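You operate a simulated robot arm through the tools that you are given. There is no shell and no other tool.

Carry out the task below with a simulated two-armed robot. There is one attempt and no reset: what you move stays moved.

## Task
Take the green-grip tube that says "F9" from the island top behind the tower and put it on the low shelf of the side table. Pick up the wide stirrer with one hand, pass it to the other hand and put it on the store counter top. Take the teal clamp on the far corner of the island and put it away on the island top behind the tower. Fetch the green-band black coil and set it on the dark grey mat. Stack the bottle marked "blank" from the top of the far bench on top of the bottle labelled "blue". Take the white funnel and leave it in the white tray. Open the filters drawer. Any order will do.

It is judged by the outcome, as a careful person would: the job done as asked, and still so three seconds after it is handed in. It fails if anything else is knocked over, pushed out of place, dropped, spilled or broken.

## Robot
Two 7-joint arms with two-finger parallel grippers on one trunk, on a base that moves. Base frame: it is fixed to the floor where the robot stands at the start and does not move with it; the origin is under the middle of the robot, x ahead of it, y to its left, z up. Lengths are in mm, angles in rad, forces in N, time in s.
The left shoulder is at the start at [73, 174, 1184], the right one opposite. With the tool pointing down near the work surface each hand reaches from about 280 to 700 mm from the robot's upright axis, wherever it stands, measured 20 degrees to its own side. Places, roughly: dark grey mat [700, -1400, 900]; filters drawer [0, -3000, 700]; green-band black coil (11x11x2 cm) [1100, -2000, 1600]; green-grip tube [-1000, -2500, 750]; island top behind the tower [-1000, -2400, 800]; low shelf of the side table (20x48 cm) [-1700, -3180, 320]; small violet dye bottle, small white-cap bottle, w [0, 2500, 1000]; store counter top [-2100, -5600, 800]; teal clamp (5x3x3 cm) [300, -1800, 900]; white funnel (6x6x7 cm) [-4000, -700, 900]; white tray (22x15x4 cm) [-4300, -600, 900]; wide stirrer (7x7x15 cm) [-1600, -2400, 900]. Payload 3.6 kg a hand.
Tool frame (each hand has its own): the origin (TCP) lies between the finger pads and is the grasp point; the fingertips stand 30 mm ahead of it; z points along the fingers, y is the line along which they close. The gripper opens to 110 mm. The fingers are 20 mm wide and 10 mm thick; the gripper's body (48 by 112 mm) begins 55 mm behind the TCP.
Orientation is that of the tool frame in the base frame, as a unit quaternion [w, x, y, z]. With the fingers straight down and closing along the base's y, the tool's x points along the base's -x, its y along +y and its z along -z.

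## Interface
- The arms move only by the tool move_arm. It takes "left_commands", "right_commands" or both (then of equal length, played together; a hand with none holds still); each is a list of rows, each an object (a shift or turn left out is 0, a gripper value left out holds the last) with "delta_pos": the shift along the base's x, y, z in mm, a list of three; "delta_rot": the turn, a rotation vector about the base's x, y, z in rad, a list of three. In form: [{"delta_pos": [dx, dy, dz], "delta_rot": [wx, wy, wz]}, ...]. A call has 1 to 20 rows; each row is the pose to reach, as a shift and turn from the pose commanded when the call began. "left_claw" and "right_claw" are, for a hand that has rows, the opening, from 0 (shut) to 1 (fully open), set as the call begins (left out, the last holds). Each row takes 0.2 s and may step no farther than 50 mm and 0.15 rad from the row before; otherwise, or with a gripper value out of range, the whole call is refused. A pose out of reach is approached as far as the arm can. The call stops where the force on the tool passes 40 N (or 10 N more than at its start, if that is more) or the arm is blocked; 0.2 s more then pass. The fingers move at their own pace (about 153 mm/s each) and stop on an object; they squeeze with about 25 N. The grip force told is the motor's: it shows also when the fingers shut on nothing. Time passes only in rows, and 0.2 s behind the last, so rows that repeat a pose let the fingers close. The reply holds the time, the measured pose of the TCP, the force on the tool along the base axes, the opening and the grip force, in the units named above and with some noise, with the torque about the TCP (base axes, N m) and any sound that the robot's microphone picked up, and new pictures: "views" is both (left out), scene, wrist or none (wrist: the cameras of the hands that moved).
- Cameras (640 x 400 px; columns grow to the right, rows downward): "scene" is now at [162.6, -14.2, 1352.6]; the picture's right is [-0.17, -0.98, 0.00], its down [-0.61, 0.11, -0.78] and it looks along [0.77, -0.14, -0.62] (base axes); focal length 272 px, centre (320, 200). "left" rides on the left gripper at [73, -17, -103] in its tool frame; the picture's right is [0.23, 0.97, 0.00], its down [-0.76, 0.18, -0.62] and it looks along [-0.61, 0.14, 0.78] (tool axes); focal length 222 px, centre (320, 200). "right" rides on the right gripper at [72, 17, -103] in its tool frame; the picture's right is [-0.23, 0.97, 0.00], its down [-0.76, -0.18, -0.62] and it looks along [-0.61, -0.14, 0.78] (tool axes); focal length 222 px, centre (320, 200). There is no depth. A picture from a camera that has moved, and an enlarged one, comes with that camera's place and axes in the base frame and with its lens.
- lift_body(by): moves the trunk up (or, below 0, down) by that many mm; the arms and the scene camera ride with it, the base frame stays. It gives what a move gives, with no picture.
- roll_base(legs): drives the robot by 1 to 6 legs, each [ahead, left, turn to the left] in mm, mm and rad, along the robot's own axes; the way and the turn of a leg run together, so that a leg with both is an arc; at most 1500 mm and 3.142 rad a leg. The arms and the cameras ride along, it lands a little off, and it stops where it bumps. It gives what a move gives, and a new picture of the scene camera.
- head_to(pan, tilt): turns the head with the scene camera to pan (to the left, within 1.501 rad either way) and tilt (down, from -0.506 to 1.204), counted from straight ahead of the robot (the tilt from the chest, where the trunk bows). It gives what a move gives, and a new picture of the scene camera.
- enlarge(camera, box): a new picture of the part [left, top, right, bottom] of that camera's present view, enlarged. It takes no simulated time.
- close_job(): hands the job in; it is judged then, once.

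Nothing tells you exact positions but the pictures and the camera data. Unless the task says otherwise, let go and move clear before handing in.

The tools are called after "Emit:" as a command line: name --argument value ..., lists and objects as JSON in quotes. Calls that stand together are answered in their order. move_arm: Moves the arms, as the interface text tells. Its arguments: {"type":"object","properties":{"left_commands":{"type":"array"},"left_claw":{"type":"number"},"right_commands":{"type":"array"},"right_claw":{"type":"number"},"views":{"type":"string","enum":["both","scene","wrist","none"]}},"required":[]} The other tools are called the same way: lift_body (by) moves the trunk up or down; roll_base (legs) drives the base; head_to (pan, tilt) turns the head that bears the scene camera; enlarge (camera, box) takes an enlarged picture of a part of a camera's view; close_job () hands the job in.

At the start:

```text
t: 0.0
left_eef_pos: [386.0, 143.6, 1123.1]
left_tcp_rot: [0.0, -0.001, 1.0, 0.0]
left_force: [0.0, 0.4, 0.5]
left_moment: [-0.02, 0.02, 0.0]
left_gripper_width: 109.9
left_grip_force: 0.0
right_eef_pos: [321.7, -132.2, 1141.9]
right_tcp_rot: [-0.002, 0.0, 1.0, 0.0]
right_force: [0.2, -0.1, 0.4]
right_moment: [0.01, 0.05, 0.0]
right_gripper_width: 109.8
right_grip_force: 0.1
trunk travel left (down, up): [-300.0, 463.0]
robot x, y, heading: [-0.7, -0.5, 0.001]
head pan, tilt (commanded): [-0.175, 0.672]
```

scene: 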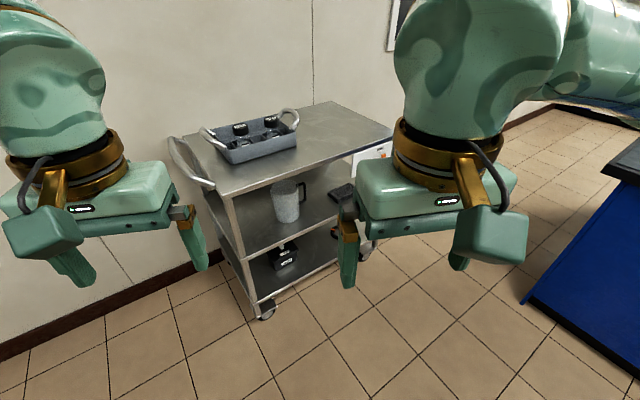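
right: 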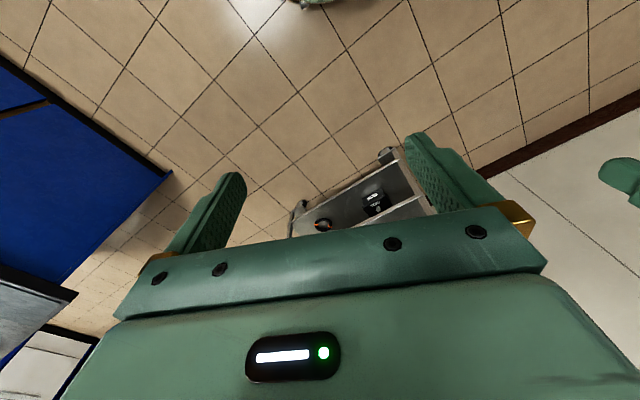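
left: 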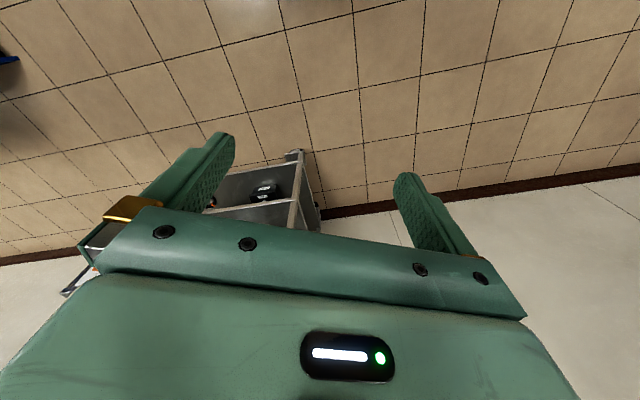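

I see a steel cart ahead with a grey tray, and a blue island to the right. First I'll look around with the head to build a map before moving.

Emit:
head_to --pan -0.9 --tilt 0.4

Emit:
head_to --pan -1.5 --tilt 0.3

Emit:
head_to --pan 1.0 --tilt 0.3

Emit:
head_to --pan 0.0 --tilt 0.3

```text
t: 1.1
left_eef_pos: [386.0, 145.0, 1122.7]
left_tcp_rot: [0.0, -0.001, 1.0, -0.001]
left_force: [-0.2, -0.2, -0.3]
left_moment: [-0.01, 0.04, -0.04]
left_gripper_width: 110.1
left_grip_force: 0.0
right_eef_pos: [322.0, -132.4, 1142.3]
right_tcp_rot: [-0.002, 0.0, 1.0, 0.0]
right_force: [-0.2, 0.7, 0.6]
right_moment: [-0.02, 0.03, -0.02]
right_gripper_width: 110.1
right_grip_force: 0.1
trunk travel left (down, up): [-300.0, 463.0]
robot x, y, heading: [0.2, -1.2, 0.0]
head pan, tilt (commanded): [-0.901, 0.4]
camera scene: at [135.6, -71.7, 1377.0], right [-0.78, -0.62, 0.0], down [-0.24, 0.3, -0.92], along [0.57, -0.72, -0.39], focal length 272 px, centre (320, 200)
```

scene: 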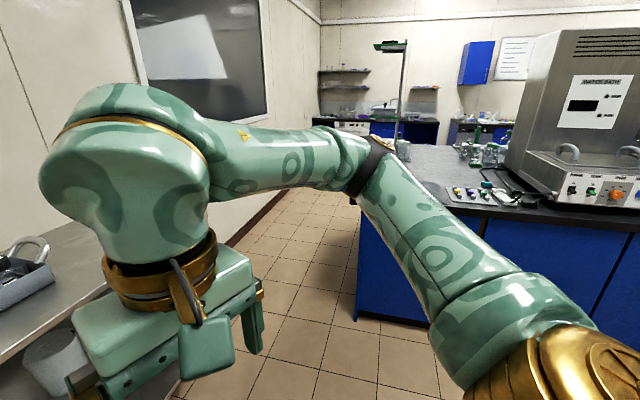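

```text
t: 2.1
left_eef_pos: [384.7, 145.3, 1122.2]
left_tcp_rot: [-0.001, -0.001, 1.0, -0.001]
left_force: [-0.2, -0.8, 0.2]
left_moment: [-0.02, 0.01, 0.02]
left_gripper_width: 110.4
left_grip_force: 0.1
right_eef_pos: [322.1, -131.1, 1142.0]
right_tcp_rot: [-0.001, 0.0, 1.0, 0.0]
right_force: [-0.4, -0.6, -0.4]
right_moment: [-0.05, 0.01, 0.0]
right_gripper_width: 110.1
right_grip_force: 0.1
trunk travel left (down, up): [-300.0, 463.0]
robot x, y, heading: [1.4, 0.7, 0.001]
head pan, tilt (commanded): [-1.499, 0.3]
camera scene: at [84.7, -92.3, 1386.3], right [-1.0, -0.07, 0.0], down [-0.02, 0.3, -0.96], along [0.07, -0.95, -0.3], focal length 272 px, centre (320, 200)
```

scene: 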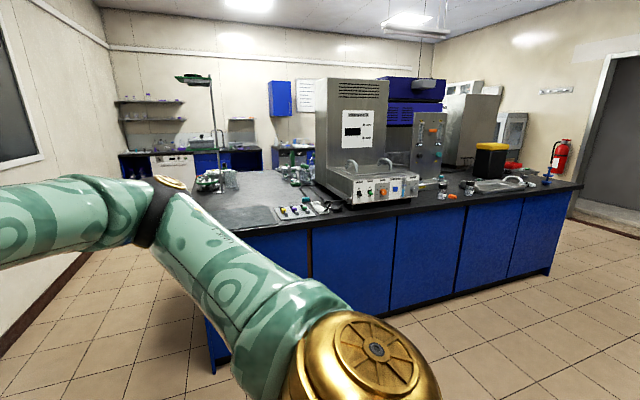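

```text
t: 4.3
left_eef_pos: [385.1, 145.2, 1121.8]
left_tcp_rot: [-0.001, -0.001, 1.0, -0.001]
left_force: [0.0, 0.1, 0.7]
left_moment: [0.02, -0.01, 0.0]
left_gripper_width: 110.2
left_grip_force: 0.2
right_eef_pos: [322.2, -132.5, 1141.4]
right_tcp_rot: [-0.001, 0.0, 1.0, 0.0]
right_force: [-0.6, 0.0, 0.0]
right_moment: [-0.04, 0.0, -0.01]
right_gripper_width: 110.0
right_grip_force: 0.0
trunk travel left (down, up): [-300.0, 463.0]
robot x, y, heading: [0.9, -0.1, 0.003]
head pan, tilt (commanded): [1.0, 0.3]
camera scene: at [128.4, 79.4, 1386.3], right [0.84, -0.54, 0.0], down [-0.16, -0.25, -0.96], along [0.52, 0.8, -0.3], focal length 272 px, centre (320, 200)
```

scene: 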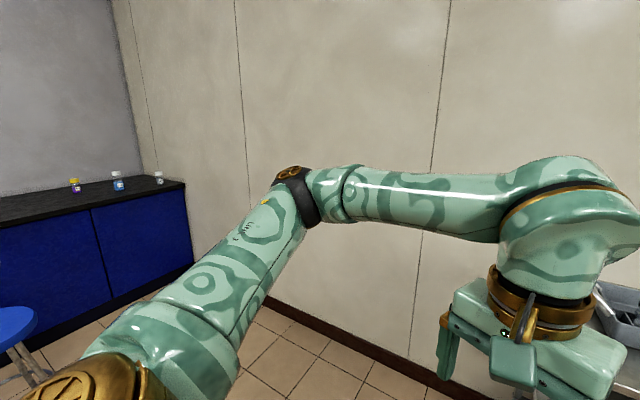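

```text
t: 5.6
left_eef_pos: [386.3, 144.4, 1121.8]
left_tcp_rot: [-0.001, 0.0, 1.0, -0.002]
left_force: [0.4, 0.3, -0.1]
left_moment: [0.02, 0.01, 0.0]
left_gripper_width: 110.0
left_grip_force: 0.0
right_eef_pos: [321.7, -131.1, 1140.6]
right_tcp_rot: [-0.002, 0.001, 1.0, 0.0]
right_force: [1.0, -0.1, -0.3]
right_moment: [-0.01, -0.02, 0.01]
right_gripper_width: 109.9
right_grip_force: 0.0
trunk travel left (down, up): [-300.0, 463.0]
robot x, y, heading: [0.2, -0.8, -0.003]
head pan, tilt (commanded): [0.0, 0.3]
camera scene: at [171.3, 0.9, 1386.3], right [0.0, -1.0, 0.0], down [-0.3, 0.0, -0.96], along [0.96, 0.0, -0.3], focal length 272 px, centre (320, 200)
```

scene: 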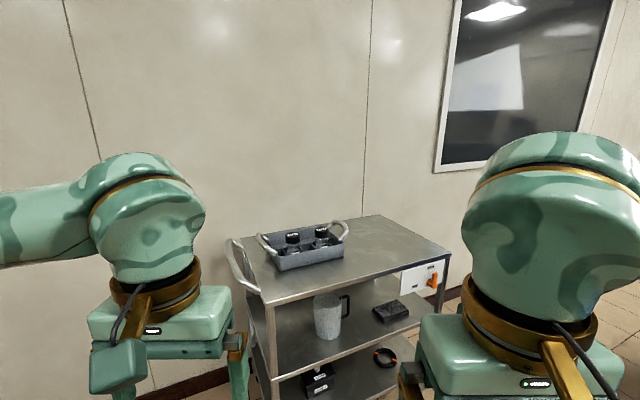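

The island to my right holds instruments, a post with a green top and a tray of small items; the far bench (two/three bottles) is to my left. I'll look in detail at each, starting with the island.

Emit:
head_to --pan -1.4 --tilt 0.25

Emit:
enlarge --camera "scene" --box '[80, 60, 320, 230]'

Emit:
enlarge --camera "scene" --box '[300, 60, 540, 230]'

Emit:
enlarge --camera "scene" --box '[160, 140, 300, 240]'

```text
t: 7.2
left_eef_pos: [386.0, 143.7, 1122.7]
left_tcp_rot: [-0.001, -0.002, 1.0, -0.001]
left_force: [0.1, 1.1, -0.1]
left_moment: [-0.01, -0.03, -0.01]
left_gripper_width: 110.2
left_grip_force: 0.0
right_eef_pos: [322.1, -131.8, 1142.3]
right_tcp_rot: [-0.001, 0.001, 1.0, 0.0]
right_force: [0.5, -0.3, -0.4]
right_moment: [0.03, 0.03, 0.0]
right_gripper_width: 109.9
right_grip_force: 0.0
trunk travel left (down, up): [-300.0, 463.0]
robot x, y, heading: [3.2, 4.5, 0.004]
head pan, tilt (commanded): [-1.4, 0.25]
camera scene: at [93.9, -91.2, 1391.1], right [-0.99, -0.17, 0.0], down [-0.04, 0.24, -0.97], along [0.17, -0.95, -0.25], focal length 272 px, centre (320, 200)
```

scene: 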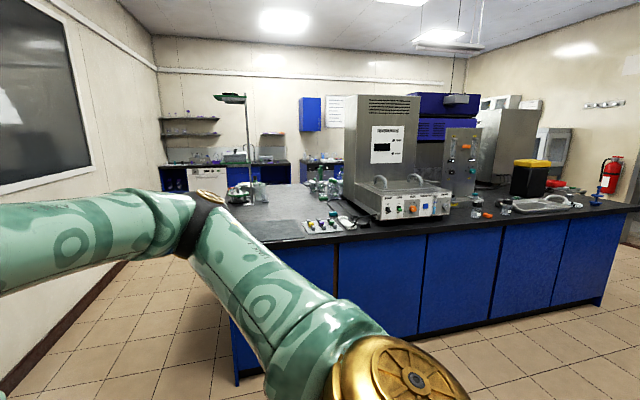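

```text
2.35 times, centred on (200, 145) of scene
camera zoom: at [93.9, -91.2, 1391.1], right [-0.99, -0.17, 0.0], down [-0.04, 0.24, -0.97], along [0.17, -0.95, -0.25], focal length 641 px, centre (602, 329)
```

zoom: 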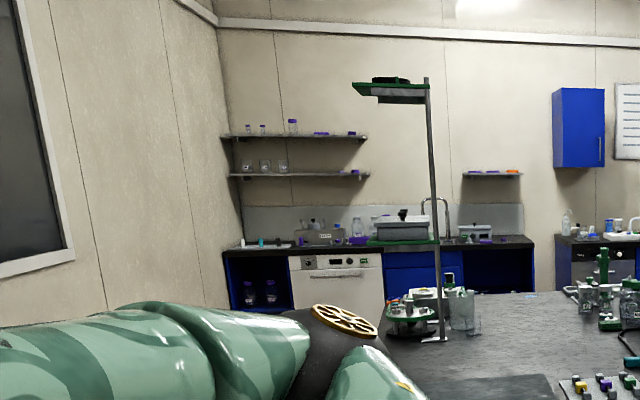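

```text
2.35 times, centred on (420, 145) of scene
camera zoom: at [93.9, -91.2, 1391.1], right [-0.99, -0.17, 0.0], down [-0.04, 0.24, -0.97], along [0.17, -0.95, -0.25], focal length 641 px, centre (85, 329)
```

zoom: 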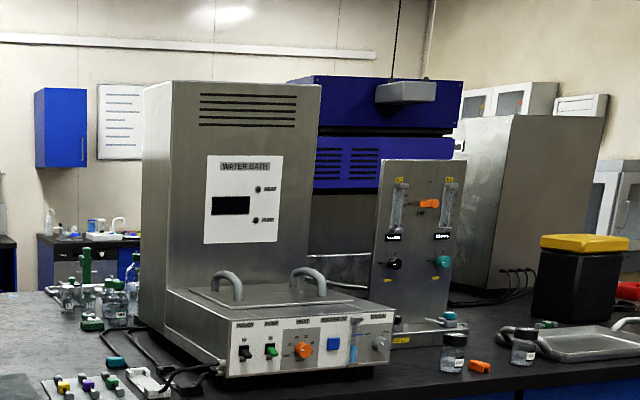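

```text
4.00 times, centred on (230, 190) of scene
camera zoom: at [93.9, -91.2, 1391.1], right [-0.99, -0.17, 0.0], down [-0.04, 0.24, -0.97], along [0.17, -0.95, -0.25], focal length 1090 px, centre (680, 240)
```

zoom: 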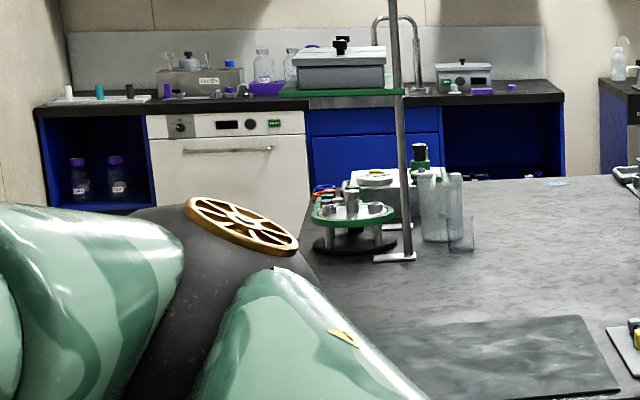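

The coil sits on a green plate at the top of the post, the mat lies on the near island edge, and the bottles stand on the far bench near y≈2400. I'll turn left to the far bench first and look at the bottles.

Emit:
roll_base --legs '[[0, 0, 1.571], [1000, 0, 0]]'

Emit:
head_to --pan 0.0 --tilt 0.5

Emit:
enlarge --camera "scene" --box '[200, 100, 440, 250]'

```text
t: 16.1
left_eef_pos: [-103.9, 1384.9, 1122.4]
left_tcp_rot: [0.0, -0.692, 0.722, -0.002]
left_force: [0.4, 0.4, 0.1]
left_moment: [-0.05, 0.03, 0.02]
left_gripper_width: 109.8
left_grip_force: 0.1
right_eef_pos: [170.0, 1309.0, 1141.1]
right_tcp_rot: [0.0, -0.691, 0.722, -0.001]
right_force: [0.2, 0.4, 0.2]
right_moment: [-0.03, -0.03, -0.01]
right_gripper_width: 110.0
right_grip_force: 0.1
trunk travel left (down, up): [-300.0, 463.0]
robot x, y, heading: [24.8, 989.9, 1.529]
head pan, tilt (commanded): [-1.4, 0.25]
camera scene: at [118.8, 1085.3, 1391.0], right [0.13, -0.99, 0.0], down [-0.24, -0.03, -0.97], along [0.96, 0.12, -0.25], focal length 272 px, centre (320, 200)
```

scene: 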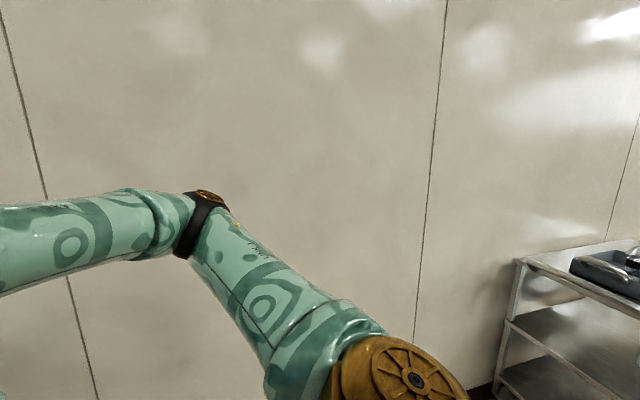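

```text
t: 17.6
left_eef_pos: [-104.4, 1385.1, 1121.3]
left_tcp_rot: [0.0, -0.692, 0.722, -0.001]
left_force: [-0.4, 0.3, 0.4]
left_moment: [0.01, 0.0, 0.0]
left_gripper_width: 109.9
left_grip_force: 0.0
right_eef_pos: [169.5, 1308.8, 1143.1]
right_tcp_rot: [-0.001, -0.692, 0.722, -0.001]
right_force: [0.3, 0.0, -0.8]
right_moment: [0.02, -0.01, -0.01]
right_gripper_width: 110.1
right_grip_force: 0.1
trunk travel left (down, up): [-300.0, 463.0]
robot x, y, heading: [24.6, 996.2, 1.526]
head pan, tilt (commanded): [0.0, 0.499]
camera scene: at [30.3, 1163.9, 1367.9], right [1.0, -0.04, 0.0], down [-0.02, -0.48, -0.88], along [0.04, 0.88, -0.48], focal length 272 px, centre (320, 200)
```

scene: 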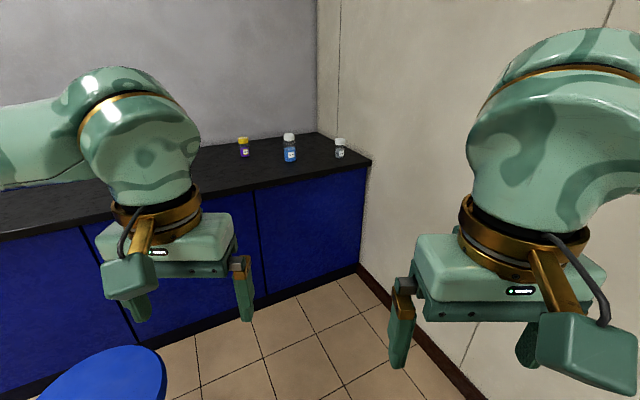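

```text
2.67 times, centred on (320, 175) of scene
camera zoom: at [30.3, 1163.9, 1367.9], right [1.0, -0.04, 0.0], down [-0.02, -0.48, -0.88], along [0.04, 0.88, -0.48], focal length 726 px, centre (320, 267)
```

zoom: 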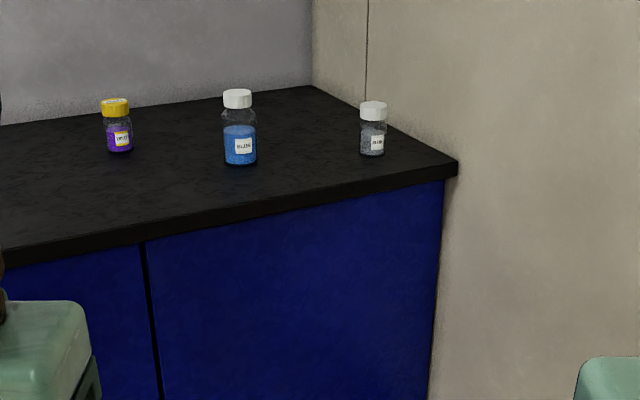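

The far bench has violet (yellow cap), "blue" and "blank" bottles; the room is turned about 0.39 rad relative to my frame. I'll square up to the bench and approach partway to triangulate.

Emit:
roll_base --legs '[[0, 0, 0.38], [450, -260, 0]]'

Emit:
head_to --pan -0.3 --tilt 0.6

Emit:
enlarge --camera "scene" --box '[200, 80, 440, 230]'

```text
t: 21.9
left_eef_pos: [-148.8, 1826.2, 1122.0]
left_tcp_rot: [0.0, 0.817, -0.576, 0.0]
left_force: [-0.7, 0.1, -0.2]
left_moment: [-0.02, -0.01, 0.01]
left_gripper_width: 109.9
left_grip_force: 0.1
right_eef_pos: [133.6, 1858.6, 1142.2]
right_tcp_rot: [0.001, 0.818, -0.575, 0.0]
right_force: [0.0, 1.1, 0.2]
right_moment: [0.0, 0.02, 0.01]
right_gripper_width: 110.2
right_grip_force: 0.1
trunk travel left (down, up): [-300.0, 463.0]
robot x, y, heading: [116.1, 1511.9, 1.908]
head pan, tilt (commanded): [0.0, 0.499]
camera scene: at [58.9, 1672.4, 1367.8], right [0.94, 0.34, 0.0], down [0.16, -0.45, -0.88], along [-0.29, 0.83, -0.48], focal length 272 px, centre (320, 200)
```

scene: 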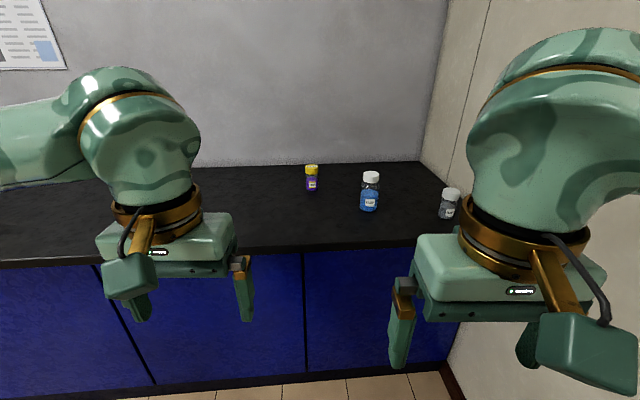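

```text
t: 22.7
left_eef_pos: [-148.8, 1825.7, 1122.7]
left_tcp_rot: [-0.001, 0.818, -0.576, 0.0]
left_force: [0.6, -0.4, 0.0]
left_moment: [0.01, -0.04, 0.0]
left_gripper_width: 110.0
left_grip_force: 0.1
right_eef_pos: [132.9, 1858.4, 1142.0]
right_tcp_rot: [0.0, 0.818, -0.576, 0.001]
right_force: [-0.8, -1.0, -0.3]
right_moment: [-0.01, 0.01, 0.02]
right_gripper_width: 110.1
right_grip_force: 0.1
trunk travel left (down, up): [-300.0, 463.0]
robot x, y, heading: [114.0, 1508.5, 1.911]
head pan, tilt (commanded): [-0.3, 0.6]
camera scene: at [85.5, 1674.2, 1358.8], right [1.0, 0.04, 0.0], down [0.02, -0.56, -0.82], along [-0.04, 0.82, -0.57], focal length 272 px, centre (320, 200)
```

scene: 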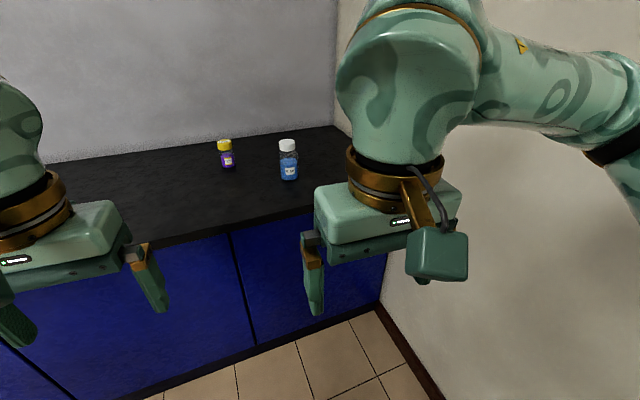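

```text
2.67 times, centred on (320, 155) of scene
camera zoom: at [85.5, 1674.2, 1358.8], right [1.0, 0.04, 0.0], down [0.02, -0.56, -0.82], along [-0.04, 0.82, -0.57], focal length 726 px, centre (320, 320)
```

zoom: 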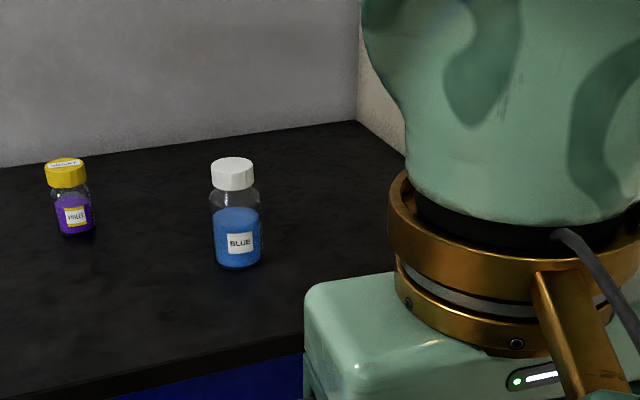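

Triangulation puts the bench top at z≈848, "blue" near [-68, 2578] (about 137 tall) and "blank" near [210, 2612] (about 100 tall). I'll look down at my own base to learn its extent before closing in.

Emit:
head_to --pan 0.0 --tilt 1.2

Emit:
head_to --pan -1.3 --tilt 0.8

```text
t: 23.7
left_eef_pos: [-149.8, 1824.4, 1122.5]
left_tcp_rot: [-0.001, 0.818, -0.575, 0.001]
left_force: [-0.2, 0.2, -0.2]
left_moment: [-0.03, -0.03, -0.01]
left_gripper_width: 110.0
left_grip_force: 0.1
right_eef_pos: [133.3, 1859.3, 1142.1]
right_tcp_rot: [0.0, 0.817, -0.576, 0.001]
right_force: [-0.6, 0.3, 1.0]
right_moment: [-0.01, -0.02, -0.04]
right_gripper_width: 110.2
right_grip_force: 0.1
trunk travel left (down, up): [-300.0, 463.0]
robot x, y, heading: [118.4, 1509.9, 1.915]
head pan, tilt (commanded): [0.0, 1.201]
camera scene: at [70.5, 1638.7, 1314.3], right [0.94, 0.34, 0.0], down [0.31, -0.88, -0.36], along [-0.12, 0.34, -0.93], focal length 272 px, centre (320, 200)
```

scene: 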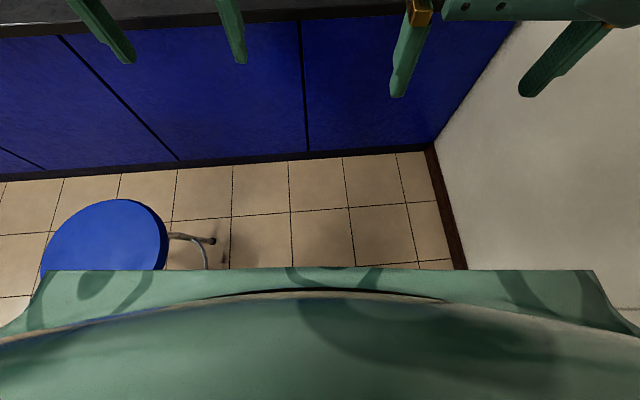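

```text
t: 25.1
left_eef_pos: [-149.3, 1824.9, 1122.1]
left_tcp_rot: [0.0, 0.818, -0.576, 0.002]
left_force: [-0.2, -0.5, 0.2]
left_moment: [-0.01, 0.03, 0.02]
left_gripper_width: 109.9
left_grip_force: 0.0
right_eef_pos: [132.2, 1857.3, 1141.5]
right_tcp_rot: [0.0, 0.818, -0.576, 0.001]
right_force: [0.6, 0.2, 1.0]
right_moment: [0.01, 0.0, -0.01]
right_gripper_width: 110.1
right_grip_force: 0.2
trunk travel left (down, up): [-300.0, 463.0]
robot x, y, heading: [115.6, 1508.1, 1.917]
head pan, tilt (commanded): [-1.3, 0.799]
camera scene: at [155.2, 1632.4, 1342.0], right [0.58, -0.82, 0.0], down [-0.59, -0.41, -0.7], along [0.57, 0.4, -0.72], focal length 272 px, centre (320, 200)
```

scene: 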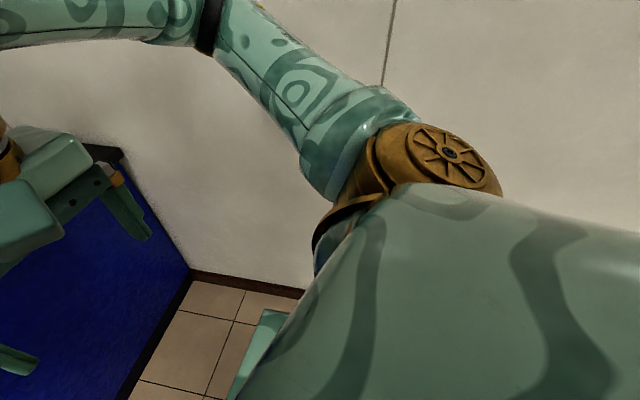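

The right-hand wall is too close for my right elbow, so I'll stand sideways (bench on my left) and use the left hand. First I back away from the wall, then turn.

Emit:
roll_base --legs '[[0, 150, 0], [0, 0, -1.525]]'

Emit:
head_to --pan 0.8 --tilt 0.5

```text
t: 30.1
left_eef_pos: [267.3, 1752.9, 1122.6]
left_tcp_rot: [0.0, -0.215, 0.977, -0.001]
left_force: [-0.4, 0.1, 0.2]
left_moment: [0.02, 0.05, -0.02]
left_gripper_width: 109.9
left_grip_force: 0.1
right_eef_pos: [323.6, 1475.9, 1142.2]
right_tcp_rot: [-0.001, -0.214, 0.977, 0.0]
right_force: [0.8, 1.1, -0.7]
right_moment: [-0.05, 0.0, 0.01]
right_gripper_width: 109.9
right_grip_force: 0.2
trunk travel left (down, up): [-300.0, 463.0]
robot x, y, heading: [-24.7, 1460.1, 0.431]
head pan, tilt (commanded): [-1.3, 0.799]
camera scene: at [99.5, 1432.7, 1342.0], right [-0.76, -0.65, 0.0], down [-0.46, 0.55, -0.7], along [0.45, -0.53, -0.72], focal length 272 px, centre (320, 200)
```

scene: 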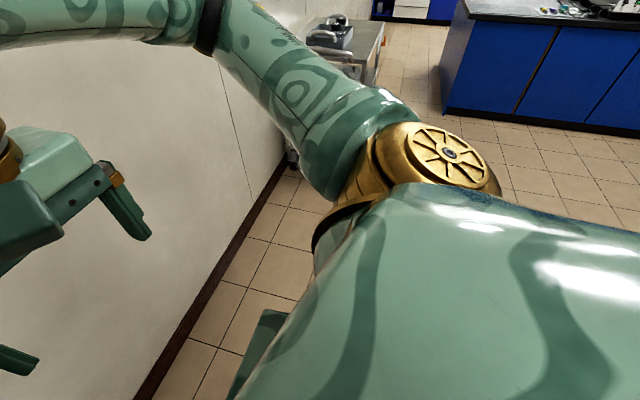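

```text
t: 32.1
left_eef_pos: [267.4, 1753.1, 1122.4]
left_tcp_rot: [0.0, -0.215, 0.977, 0.0]
left_force: [0.8, -0.5, 0.9]
left_moment: [0.03, 0.02, 0.0]
left_gripper_width: 110.0
left_grip_force: 0.1
right_eef_pos: [324.2, 1474.9, 1141.8]
right_tcp_rot: [0.0, -0.214, 0.977, 0.0]
right_force: [0.7, 0.8, 0.0]
right_moment: [-0.01, 0.01, -0.03]
right_gripper_width: 109.8
right_grip_force: 0.0
trunk travel left (down, up): [-300.0, 463.0]
robot x, y, heading: [-24.1, 1461.7, 0.429]
head pan, tilt (commanded): [0.799, 0.499]
camera scene: at [77.8, 1580.2, 1367.9], right [0.94, -0.33, 0.0], down [-0.16, -0.45, -0.88], along [0.29, 0.83, -0.48], focal length 272 px, centre (320, 200)
```

scene: 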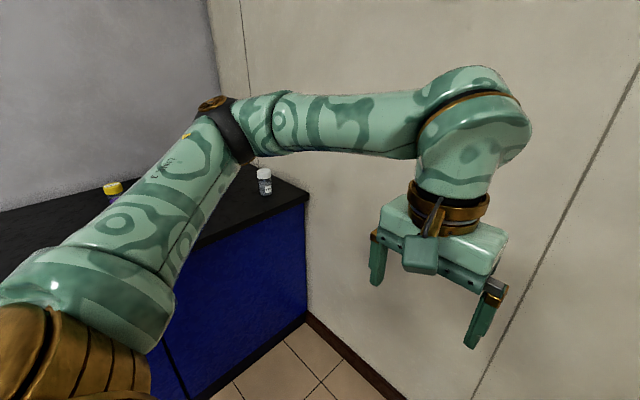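

Blank stands right at the wall corner and my left arm is free on the bench side. I'll strafe left toward the bench, stopping with margin.

Emit:
roll_base --legs '[[220, 300, 0], [0, 140, 0]]'

Emit:
head_to --pan 1.2 --tilt 0.75

Emit:
head_to --pan 0.5 --tilt 0.6

```text
t: 35.5
left_eef_pos: [283.9, 2253.5, 1122.0]
left_tcp_rot: [0.0, -0.214, 0.977, 0.0]
left_force: [-0.1, 0.4, 0.7]
left_moment: [-0.03, -0.01, 0.0]
left_gripper_width: 110.1
left_grip_force: 0.1
right_eef_pos: [342.5, 1974.9, 1142.0]
right_tcp_rot: [0.0, -0.214, 0.977, -0.001]
right_force: [-0.5, 0.7, 1.2]
right_moment: [-0.04, 0.01, -0.04]
right_gripper_width: 109.7
right_grip_force: 0.0
trunk travel left (down, up): [-300.0, 463.0]
robot x, y, heading: [-5.9, 1959.7, 0.429]
head pan, tilt (commanded): [0.799, 0.499]
camera scene: at [95.0, 2080.4, 1367.8], right [0.94, -0.33, 0.0], down [-0.16, -0.45, -0.88], along [0.29, 0.83, -0.48], focal length 272 px, centre (320, 200)
```

scene: 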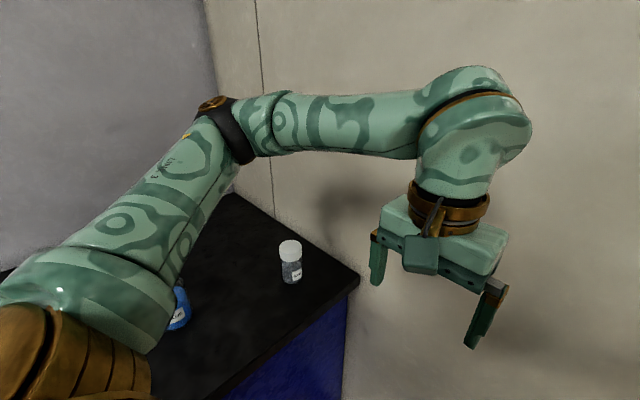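

```text
t: 36.3
left_eef_pos: [284.5, 2251.6, 1121.7]
left_tcp_rot: [-0.001, -0.215, 0.977, -0.001]
left_force: [-0.7, 0.2, -0.7]
left_moment: [-0.04, 0.0, -0.01]
left_gripper_width: 110.1
left_grip_force: 0.1
right_eef_pos: [341.5, 1974.7, 1141.9]
right_tcp_rot: [-0.001, -0.213, 0.977, 0.0]
right_force: [0.2, -0.1, -0.7]
right_moment: [0.03, 0.0, 0.02]
right_gripper_width: 110.1
right_grip_force: 0.1
trunk travel left (down, up): [-300.0, 463.0]
robot x, y, heading: [-4.5, 1956.4, 0.431]
head pan, tilt (commanded): [1.201, 0.75]
camera scene: at [60.3, 2075.8, 1346.0], right [1.0, 0.06, 0.0], down [0.04, -0.68, -0.73], along [-0.04, 0.73, -0.68], focal length 272 px, centre (320, 200)
```

scene: 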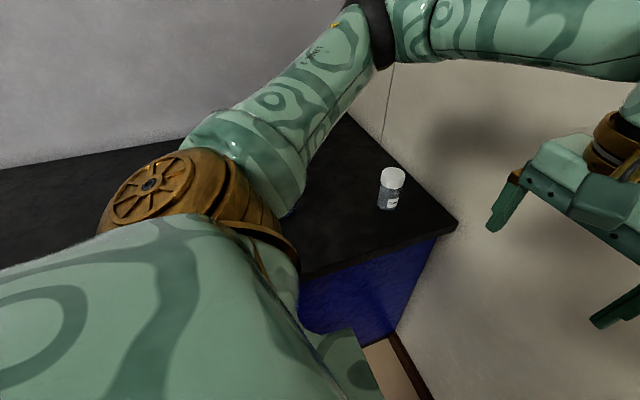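

```text
t: 37.4
left_eef_pos: [284.8, 2251.5, 1122.4]
left_tcp_rot: [0.0, -0.214, 0.977, -0.001]
left_force: [-0.2, -0.5, 0.0]
left_moment: [0.03, -0.04, -0.01]
left_gripper_width: 110.0
left_grip_force: 0.0
right_eef_pos: [342.7, 1975.7, 1141.3]
right_tcp_rot: [0.0, -0.214, 0.977, 0.0]
right_force: [0.6, -0.3, 0.3]
right_moment: [0.01, 0.03, -0.02]
right_gripper_width: 109.9
right_grip_force: 0.0
trunk travel left (down, up): [-300.0, 463.0]
robot x, y, heading: [-4.9, 1960.0, 0.428]
head pan, tilt (commanded): [0.499, 0.6]
camera scene: at [118.1, 2063.9, 1358.8], right [0.8, -0.6, 0.0], down [-0.34, -0.45, -0.82], along [0.49, 0.66, -0.57], focal length 272 px, centre (320, 200)
```

scene: 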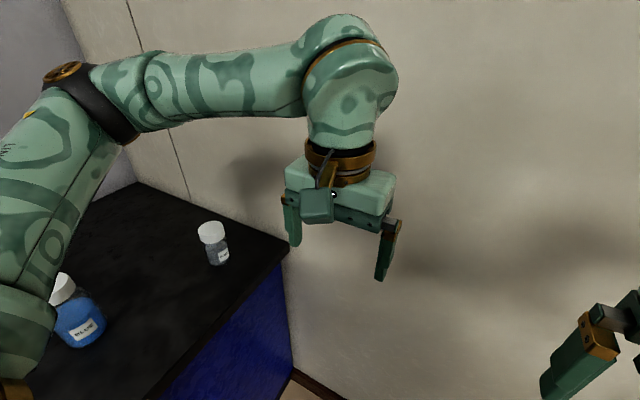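

Emit:
enlarge --camera "scene" --box '[160, 200, 288, 280]'

Emit:
enlarge --camera "scene" --box '[30, 260, 158, 360]'

Emit:
enlarge --camera "left" --box '[0, 0, 640, 400]'

```text
5.00 times, centred on (224, 240) of scene
camera zoom: at [118.1, 2063.9, 1358.8], right [0.8, -0.6, 0.0], down [-0.34, -0.45, -0.82], along [0.49, 0.66, -0.57], focal length 1362 px, centre (800, 0)
```

zoom: 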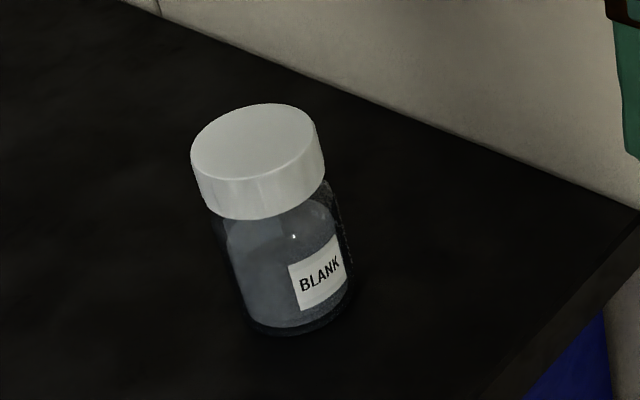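

```text
4.00 times, centred on (94, 310) of scene
camera zoom: at [118.1, 2063.9, 1358.8], right [0.8, -0.6, 0.0], down [-0.34, -0.45, -0.82], along [0.49, 0.66, -0.57], focal length 1090 px, centre (1224, -240)
```

zoom: 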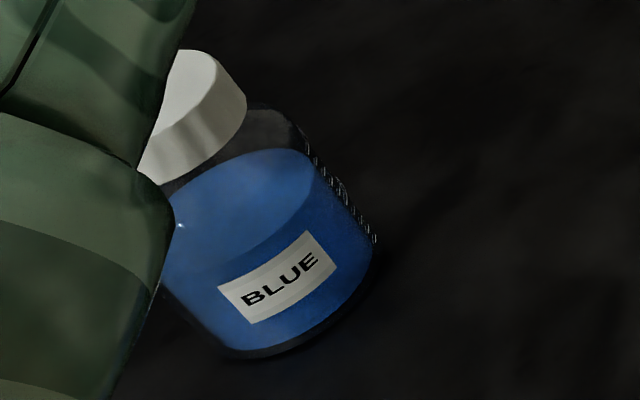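

```text
1.00 times, centred on (320, 200) of left (not enlarged: the box is as wide or as high as the picture)
camera zoom: at [224.6, 2207.4, 1226.5], right [-0.61, 0.79, 0.0], down [0.62, 0.48, 0.62], along [0.49, 0.38, -0.78], focal length 222 px, centre (320, 200)
```

zoom: 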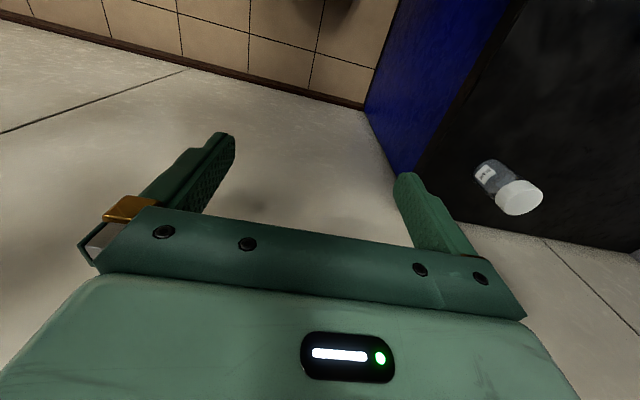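

"Blank" is near [205, 2600] and "blue" near [-68, 2578]. I'll bring the left hand above "blank" at safe height and check with both cameras.

Emit:
move_arm --left_commands '[{"delta_pos": [-10, 45, 0]}, {"delta_pos": [-20, 90, 0]}, {"delta_pos": [-31, 135, 0]}, {"delta_pos": [-41, 180, 0]}, {"delta_pos": [-51, 225, 0]}, {"delta_pos": [-61, 270, 0]}, {"delta_pos": [-71, 310, 0]}, {"delta_pos": [-80, 348, 0]}, {"delta_pos": [-80, 348, 0]}]' --left_claw 1

```text
t: 39.4
left_eef_pos: [232.5, 2464.9, 1081.7]
left_tcp_rot: [0.001, -0.217, 0.976, 0.0]
left_force: [0.2, 0.0, 0.2]
left_moment: [-0.01, 0.02, 0.0]
left_gripper_width: 109.8
left_grip_force: 0.2
left hand out of reach, approached as far as the arm can: row 5, 6, 7, 8, 9
right_eef_pos: [342.5, 1974.8, 1142.4]
right_tcp_rot: [0.0, -0.214, 0.977, 0.0]
right_force: [0.1, 0.7, 1.5]
right_moment: [-0.01, 0.03, 0.0]
right_gripper_width: 110.0
right_grip_force: 0.0
trunk travel left (down, up): [-300.0, 463.0]
robot x, y, heading: [-3.6, 1958.6, 0.435]
head pan, tilt (commanded): [0.499, 0.6]
camera scene: at [118.1, 2063.6, 1358.8], right [0.8, -0.6, 0.0], down [-0.34, -0.45, -0.82], along [0.49, 0.66, -0.57], focal length 272 px, centre (320, 200)
camera left: at [172.2, 2419.9, 1186.6], right [-0.62, 0.79, 0.0], down [0.61, 0.48, 0.62], along [0.49, 0.39, -0.78], focal length 222 px, centre (320, 200)
```

scene: 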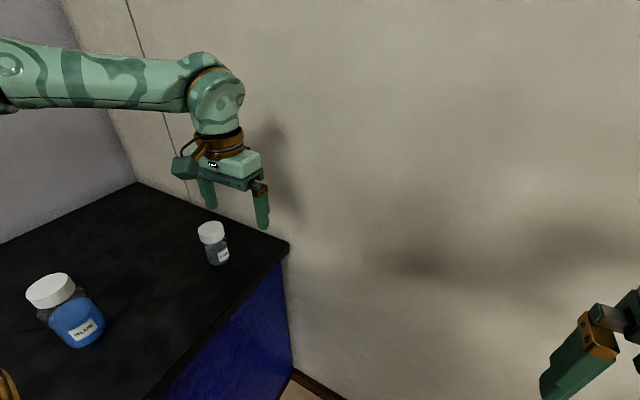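
left: 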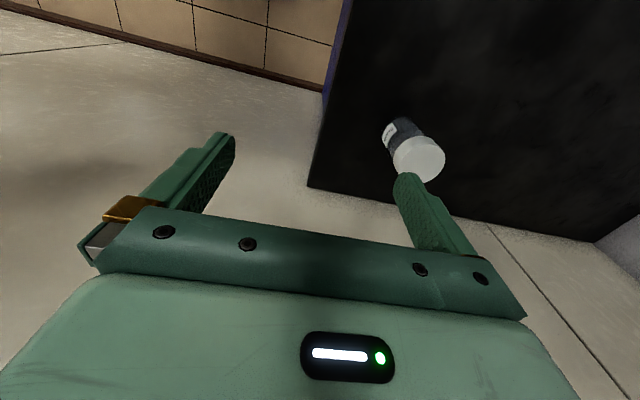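

At this height the arm is out of reach; I'll raise the trunk so the hand works lower relative to the shoulder, then move over "blank".

Emit:
lift_body --by 120

Emit:
move_arm --left_commands '[{"delta_pos": [0, 0, -45]}, {"delta_pos": [0, 0, -90]}, {"delta_pos": [-4, 30, -120]}, {"delta_pos": [-10, 60, -150]}, {"delta_pos": [-20, 95, -170]}, {"delta_pos": [-27, 135, -180]}, {"delta_pos": [-27, 135, -180]}]'

```text
t: 40.9
left_eef_pos: [211.0, 2455.1, 1233.5]
left_tcp_rot: [0.043, -0.215, 0.976, 0.01]
left_force: [-0.3, 0.8, 0.3]
left_moment: [0.02, 0.02, 0.0]
left_gripper_width: 109.7
left_grip_force: 0.1
right_eef_pos: [342.1, 1974.2, 1260.6]
right_tcp_rot: [-0.002, -0.215, 0.977, 0.001]
right_force: [0.3, -0.2, 0.3]
right_moment: [0.0, 0.0, -0.03]
right_gripper_width: 110.3
right_grip_force: 0.1
trunk travel left (down, up): [-420.0, 343.0]
robot x, y, heading: [-5.7, 1958.8, 0.426]
head pan, tilt (commanded): [0.499, 0.6]
```

```text
t: 42.5
left_eef_pos: [195.8, 2524.9, 1076.8]
left_tcp_rot: [0.043, -0.216, 0.975, 0.009]
left_force: [0.0, -0.1, -0.4]
left_moment: [0.0, -0.01, -0.01]
left_gripper_width: 109.9
left_grip_force: 0.1
left hand out of reach, approached as far as the arm can: row 5, 6, 7
right_eef_pos: [343.9, 1974.1, 1261.4]
right_tcp_rot: [-0.001, -0.214, 0.977, 0.0]
right_force: [1.0, -0.4, -0.6]
right_moment: [0.03, 0.02, 0.01]
right_gripper_width: 109.8
right_grip_force: 0.1
trunk travel left (down, up): [-420.0, 343.0]
robot x, y, heading: [-4.2, 1961.8, 0.432]
head pan, tilt (commanded): [0.499, 0.6]
camera scene: at [82.0, 2047.0, 1480.4], right [0.8, -0.6, 0.0], down [-0.34, -0.45, -0.82], along [0.49, 0.66, -0.57], focal length 272 px, centre (320, 200)
camera left: at [128.8, 2476.0, 1174.5], right [-0.62, 0.79, -0.02], down [0.56, 0.46, 0.69], along [0.55, 0.41, -0.73], focal length 222 px, centre (320, 200)
```

scene: 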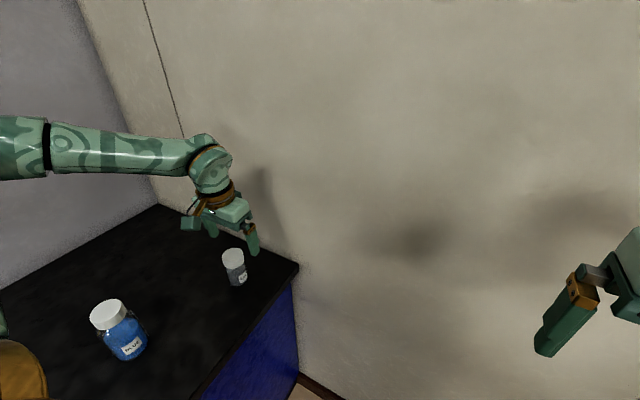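
left: 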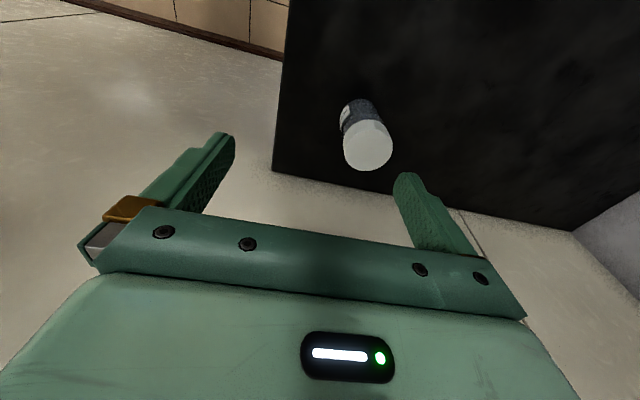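

The left arm is near its limit here, so I need the base closer. I'll tilt the right hand's camera back to see my base's footprint relative to the bench, and restore the trunk height.

Emit:
move_arm --right_commands '[{"delta_rot": [-0.06, 0.13, 0]}, {"delta_rot": [-0.12, 0.26, 0]}, {"delta_rot": [-0.18, 0.39, 0]}, {"delta_rot": [-0.24, 0.52, 0]}, {"delta_rot": [-0.3, 0.65, 0]}, {"delta_rot": [-0.3, 0.65, 0]}]' --views "wrist"

```text
t: 43.9
left_eef_pos: [195.6, 2524.2, 1076.9]
left_tcp_rot: [0.042, -0.216, 0.975, 0.009]
left_force: [-0.6, 0.0, -1.0]
left_moment: [-0.02, -0.01, -0.02]
left_gripper_width: 110.0
left_grip_force: 0.0
right_eef_pos: [341.8, 1973.6, 1261.4]
right_tcp_rot: [-0.344, -0.201, 0.914, -0.075]
right_force: [0.1, 0.0, 0.4]
right_moment: [-0.01, 0.02, -0.01]
right_gripper_width: 110.1
right_grip_force: 0.1
trunk travel left (down, up): [-420.0, 343.0]
robot x, y, heading: [-7.5, 1955.7, 0.434]
head pan, tilt (commanded): [0.499, 0.6]
camera right: at [347.7, 1994.6, 1387.7], right [-0.25, 0.96, -0.15], down [0.97, 0.25, -0.03], along [0.01, -0.15, -0.99], focal length 222 px, centre (320, 200)
```

right: 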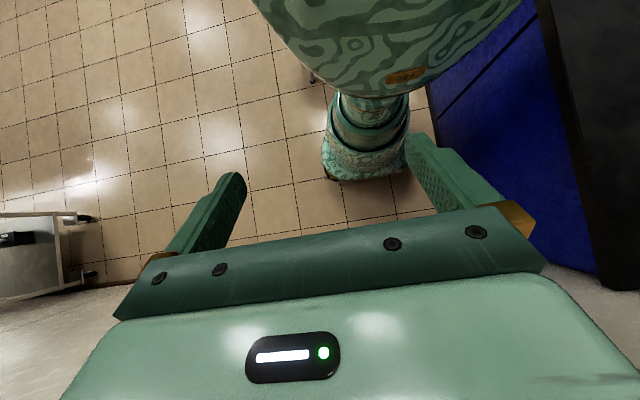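

The base is slim (about ±235 mm), so I can come ~90 mm closer to the bench. I'll restore the right hand and shift the base.

Emit:
move_arm --right_commands '[{"delta_rot": [0.06, -0.13, 0]}, {"delta_rot": [0.12, -0.26, 0]}, {"delta_rot": [0.18, -0.39, 0]}, {"delta_rot": [0.24, -0.52, 0]}, {"delta_rot": [0.3, -0.65, 0]}, {"delta_rot": [0.3, -0.65, 0]}]' --views "none"

Emit:
roll_base --legs '[[60, 90, 0]]'

```text
t: 45.3
left_eef_pos: [196.9, 2524.6, 1077.1]
left_tcp_rot: [0.043, -0.215, 0.976, 0.01]
left_force: [0.2, -0.4, -0.1]
left_moment: [-0.03, -0.03, 0.04]
left_gripper_width: 109.9
left_grip_force: 0.1
right_eef_pos: [343.9, 1973.9, 1261.0]
right_tcp_rot: [0.001, -0.214, 0.977, 0.0]
right_force: [0.1, 0.1, -0.6]
right_moment: [-0.02, 0.02, -0.02]
right_gripper_width: 110.0
right_grip_force: 0.1
trunk travel left (down, up): [-420.0, 343.0]
robot x, y, heading: [-3.7, 1956.3, 0.429]
head pan, tilt (commanded): [0.499, 0.6]
```

```text
t: 46.5
left_eef_pos: [218.3, 2631.6, 1076.1]
left_tcp_rot: [0.044, -0.214, 0.976, 0.009]
left_force: [-0.8, 0.7, 0.2]
left_moment: [-0.03, -0.02, -0.01]
left_gripper_width: 109.7
left_grip_force: 0.0
right_eef_pos: [363.0, 2081.3, 1260.8]
right_tcp_rot: [-0.001, -0.212, 0.977, 0.0]
right_force: [-0.6, -0.1, 0.7]
right_moment: [0.0, -0.01, -0.01]
right_gripper_width: 110.2
right_grip_force: 0.2
trunk travel left (down, up): [-420.0, 343.0]
robot x, y, heading: [17.0, 2065.1, 0.423]
head pan, tilt (commanded): [0.499, 0.6]
camera scene: at [101.6, 2155.2, 1480.4], right [0.8, -0.6, 0.0], down [-0.34, -0.45, -0.82], along [0.5, 0.66, -0.57], focal length 272 px, centre (320, 200)
```

scene: 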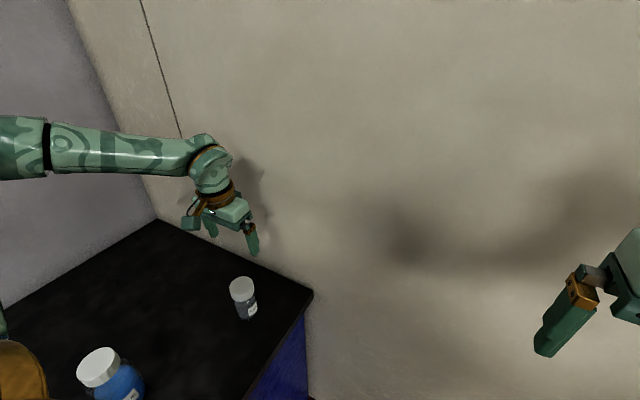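

Emit:
enlarge --camera "scene" --box '[190, 260, 318, 340]'

Emit:
head_to --pan 0.7 --tilt 0.85

Emit:
enlarge --camera "scene" --box '[120, 140, 440, 340]'

Emit:
enlarge --camera "left" --box '[0, 0, 640, 400]'

```text
5.00 times, centred on (254, 300) of scene
camera zoom: at [101.6, 2155.2, 1480.4], right [0.8, -0.6, 0.0], down [-0.34, -0.45, -0.82], along [0.5, 0.66, -0.57], focal length 1362 px, centre (650, -300)
```

zoom: 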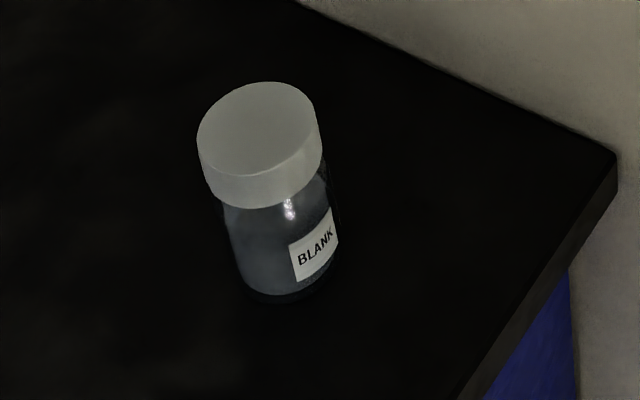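

```text
t: 47.3
left_eef_pos: [217.7, 2632.3, 1076.9]
left_tcp_rot: [0.042, -0.214, 0.976, 0.009]
left_force: [0.0, -0.6, 0.0]
left_moment: [0.0, 0.0, -0.02]
left_gripper_width: 109.9
left_grip_force: 0.1
right_eef_pos: [361.6, 2079.5, 1261.4]
right_tcp_rot: [0.0, -0.212, 0.977, 0.0]
right_force: [-0.5, 0.4, -1.0]
right_moment: [0.0, 0.02, -0.04]
right_gripper_width: 110.0
right_grip_force: 0.1
trunk travel left (down, up): [-420.0, 343.0]
robot x, y, heading: [12.5, 2067.9, 0.429]
head pan, tilt (commanded): [0.7, 0.85]
camera scene: at [81.9, 2154.0, 1459.6], right [0.9, -0.43, 0.0], down [-0.32, -0.68, -0.66], along [0.28, 0.6, -0.75], focal length 272 px, centre (320, 200)
```

scene: 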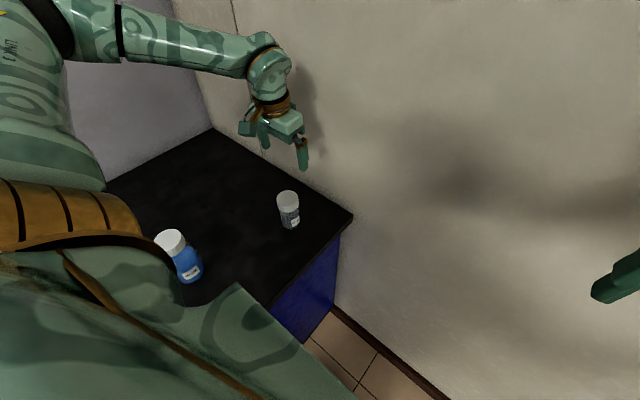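

```text
2.00 times, centred on (280, 240) of scene
camera zoom: at [81.9, 2154.0, 1459.6], right [0.9, -0.43, 0.0], down [-0.32, -0.68, -0.66], along [0.28, 0.6, -0.75], focal length 545 px, centre (400, 120)
```

zoom: 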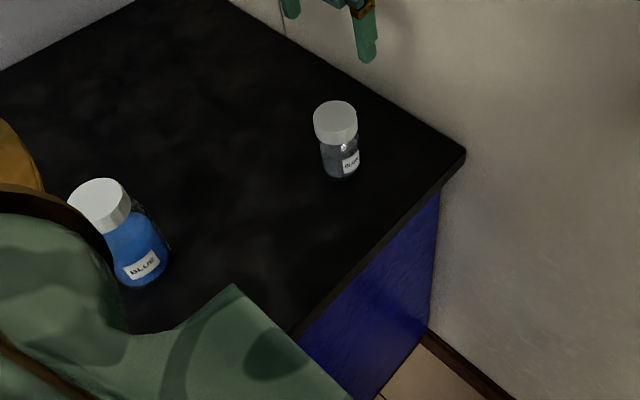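

```text
1.00 times, centred on (320, 200) of left (not enlarged: the box is as wide or as high as the picture)
camera zoom: at [149.8, 2582.7, 1174.6], right [-0.61, 0.79, -0.02], down [0.56, 0.46, 0.69], along [0.55, 0.41, -0.73], focal length 222 px, centre (320, 200)
```

zoom: 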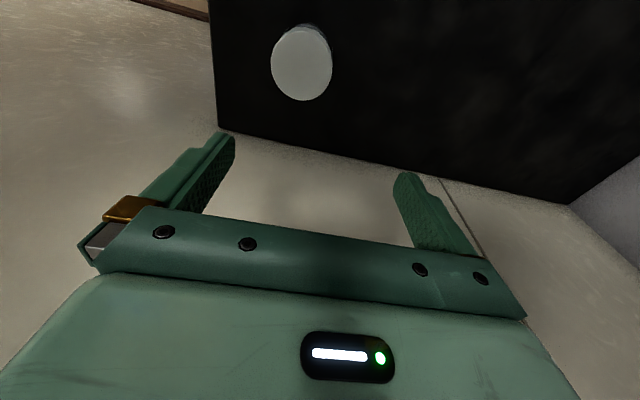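

The wrist camera agrees: "blank" cap is at about [202, 2597]. I'll level the tool, centre over it and lower partway.

Emit:
move_arm --left_commands '[{"delta_pos": [-8, -17, 0], "delta_rot": [-0.018, 0.04, 0]}, {"delta_pos": [-15, -34, 0], "delta_rot": [-0.036, 0.08, 0]}, {"delta_pos": [-15, -34, -35], "delta_rot": [-0.036, 0.08, 0]}, {"delta_pos": [-15, -34, -66], "delta_rot": [-0.036, 0.08, 0]}, {"delta_pos": [-15, -34, -66], "delta_rot": [-0.036, 0.08, 0]}]'

```text
t: 48.5
left_eef_pos: [204.0, 2598.3, 1008.6]
left_tcp_rot: [0.0, -0.214, 0.977, 0.0]
left_force: [0.2, -0.1, -0.9]
left_moment: [-0.02, -0.02, -0.02]
left_gripper_width: 110.0
left_grip_force: 0.0
right_eef_pos: [363.0, 2079.9, 1260.6]
right_tcp_rot: [0.0, -0.212, 0.977, 0.0]
right_force: [-0.9, -0.7, 0.6]
right_moment: [0.02, 0.01, 0.01]
right_gripper_width: 110.1
right_grip_force: 0.1
trunk travel left (down, up): [-420.0, 343.0]
robot x, y, heading: [10.8, 2063.4, 0.429]
head pan, tilt (commanded): [0.7, 0.85]
camera scene: at [81.8, 2154.2, 1459.6], right [0.9, -0.43, 0.0], down [-0.32, -0.68, -0.66], along [0.28, 0.6, -0.75], focal length 272 px, centre (320, 200)
camera left: at [144.2, 2553.6, 1113.4], right [-0.61, 0.79, 0.0], down [0.62, 0.48, 0.62], along [0.49, 0.38, -0.78], focal length 222 px, centre (320, 200)
```

scene: 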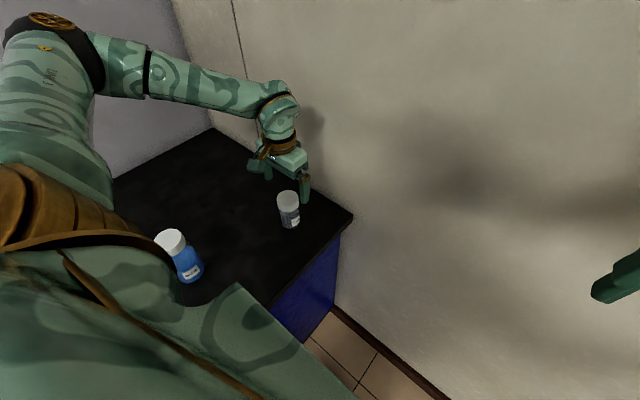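
left: 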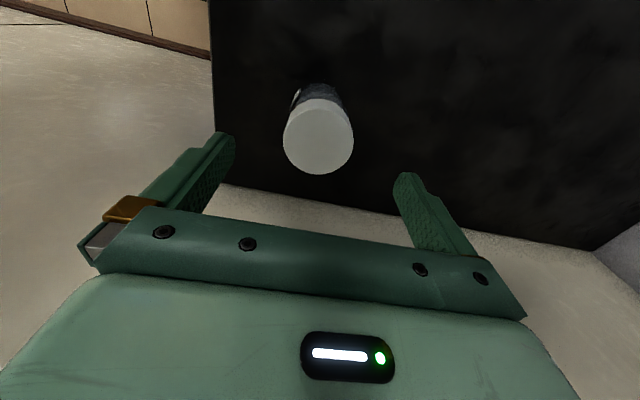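

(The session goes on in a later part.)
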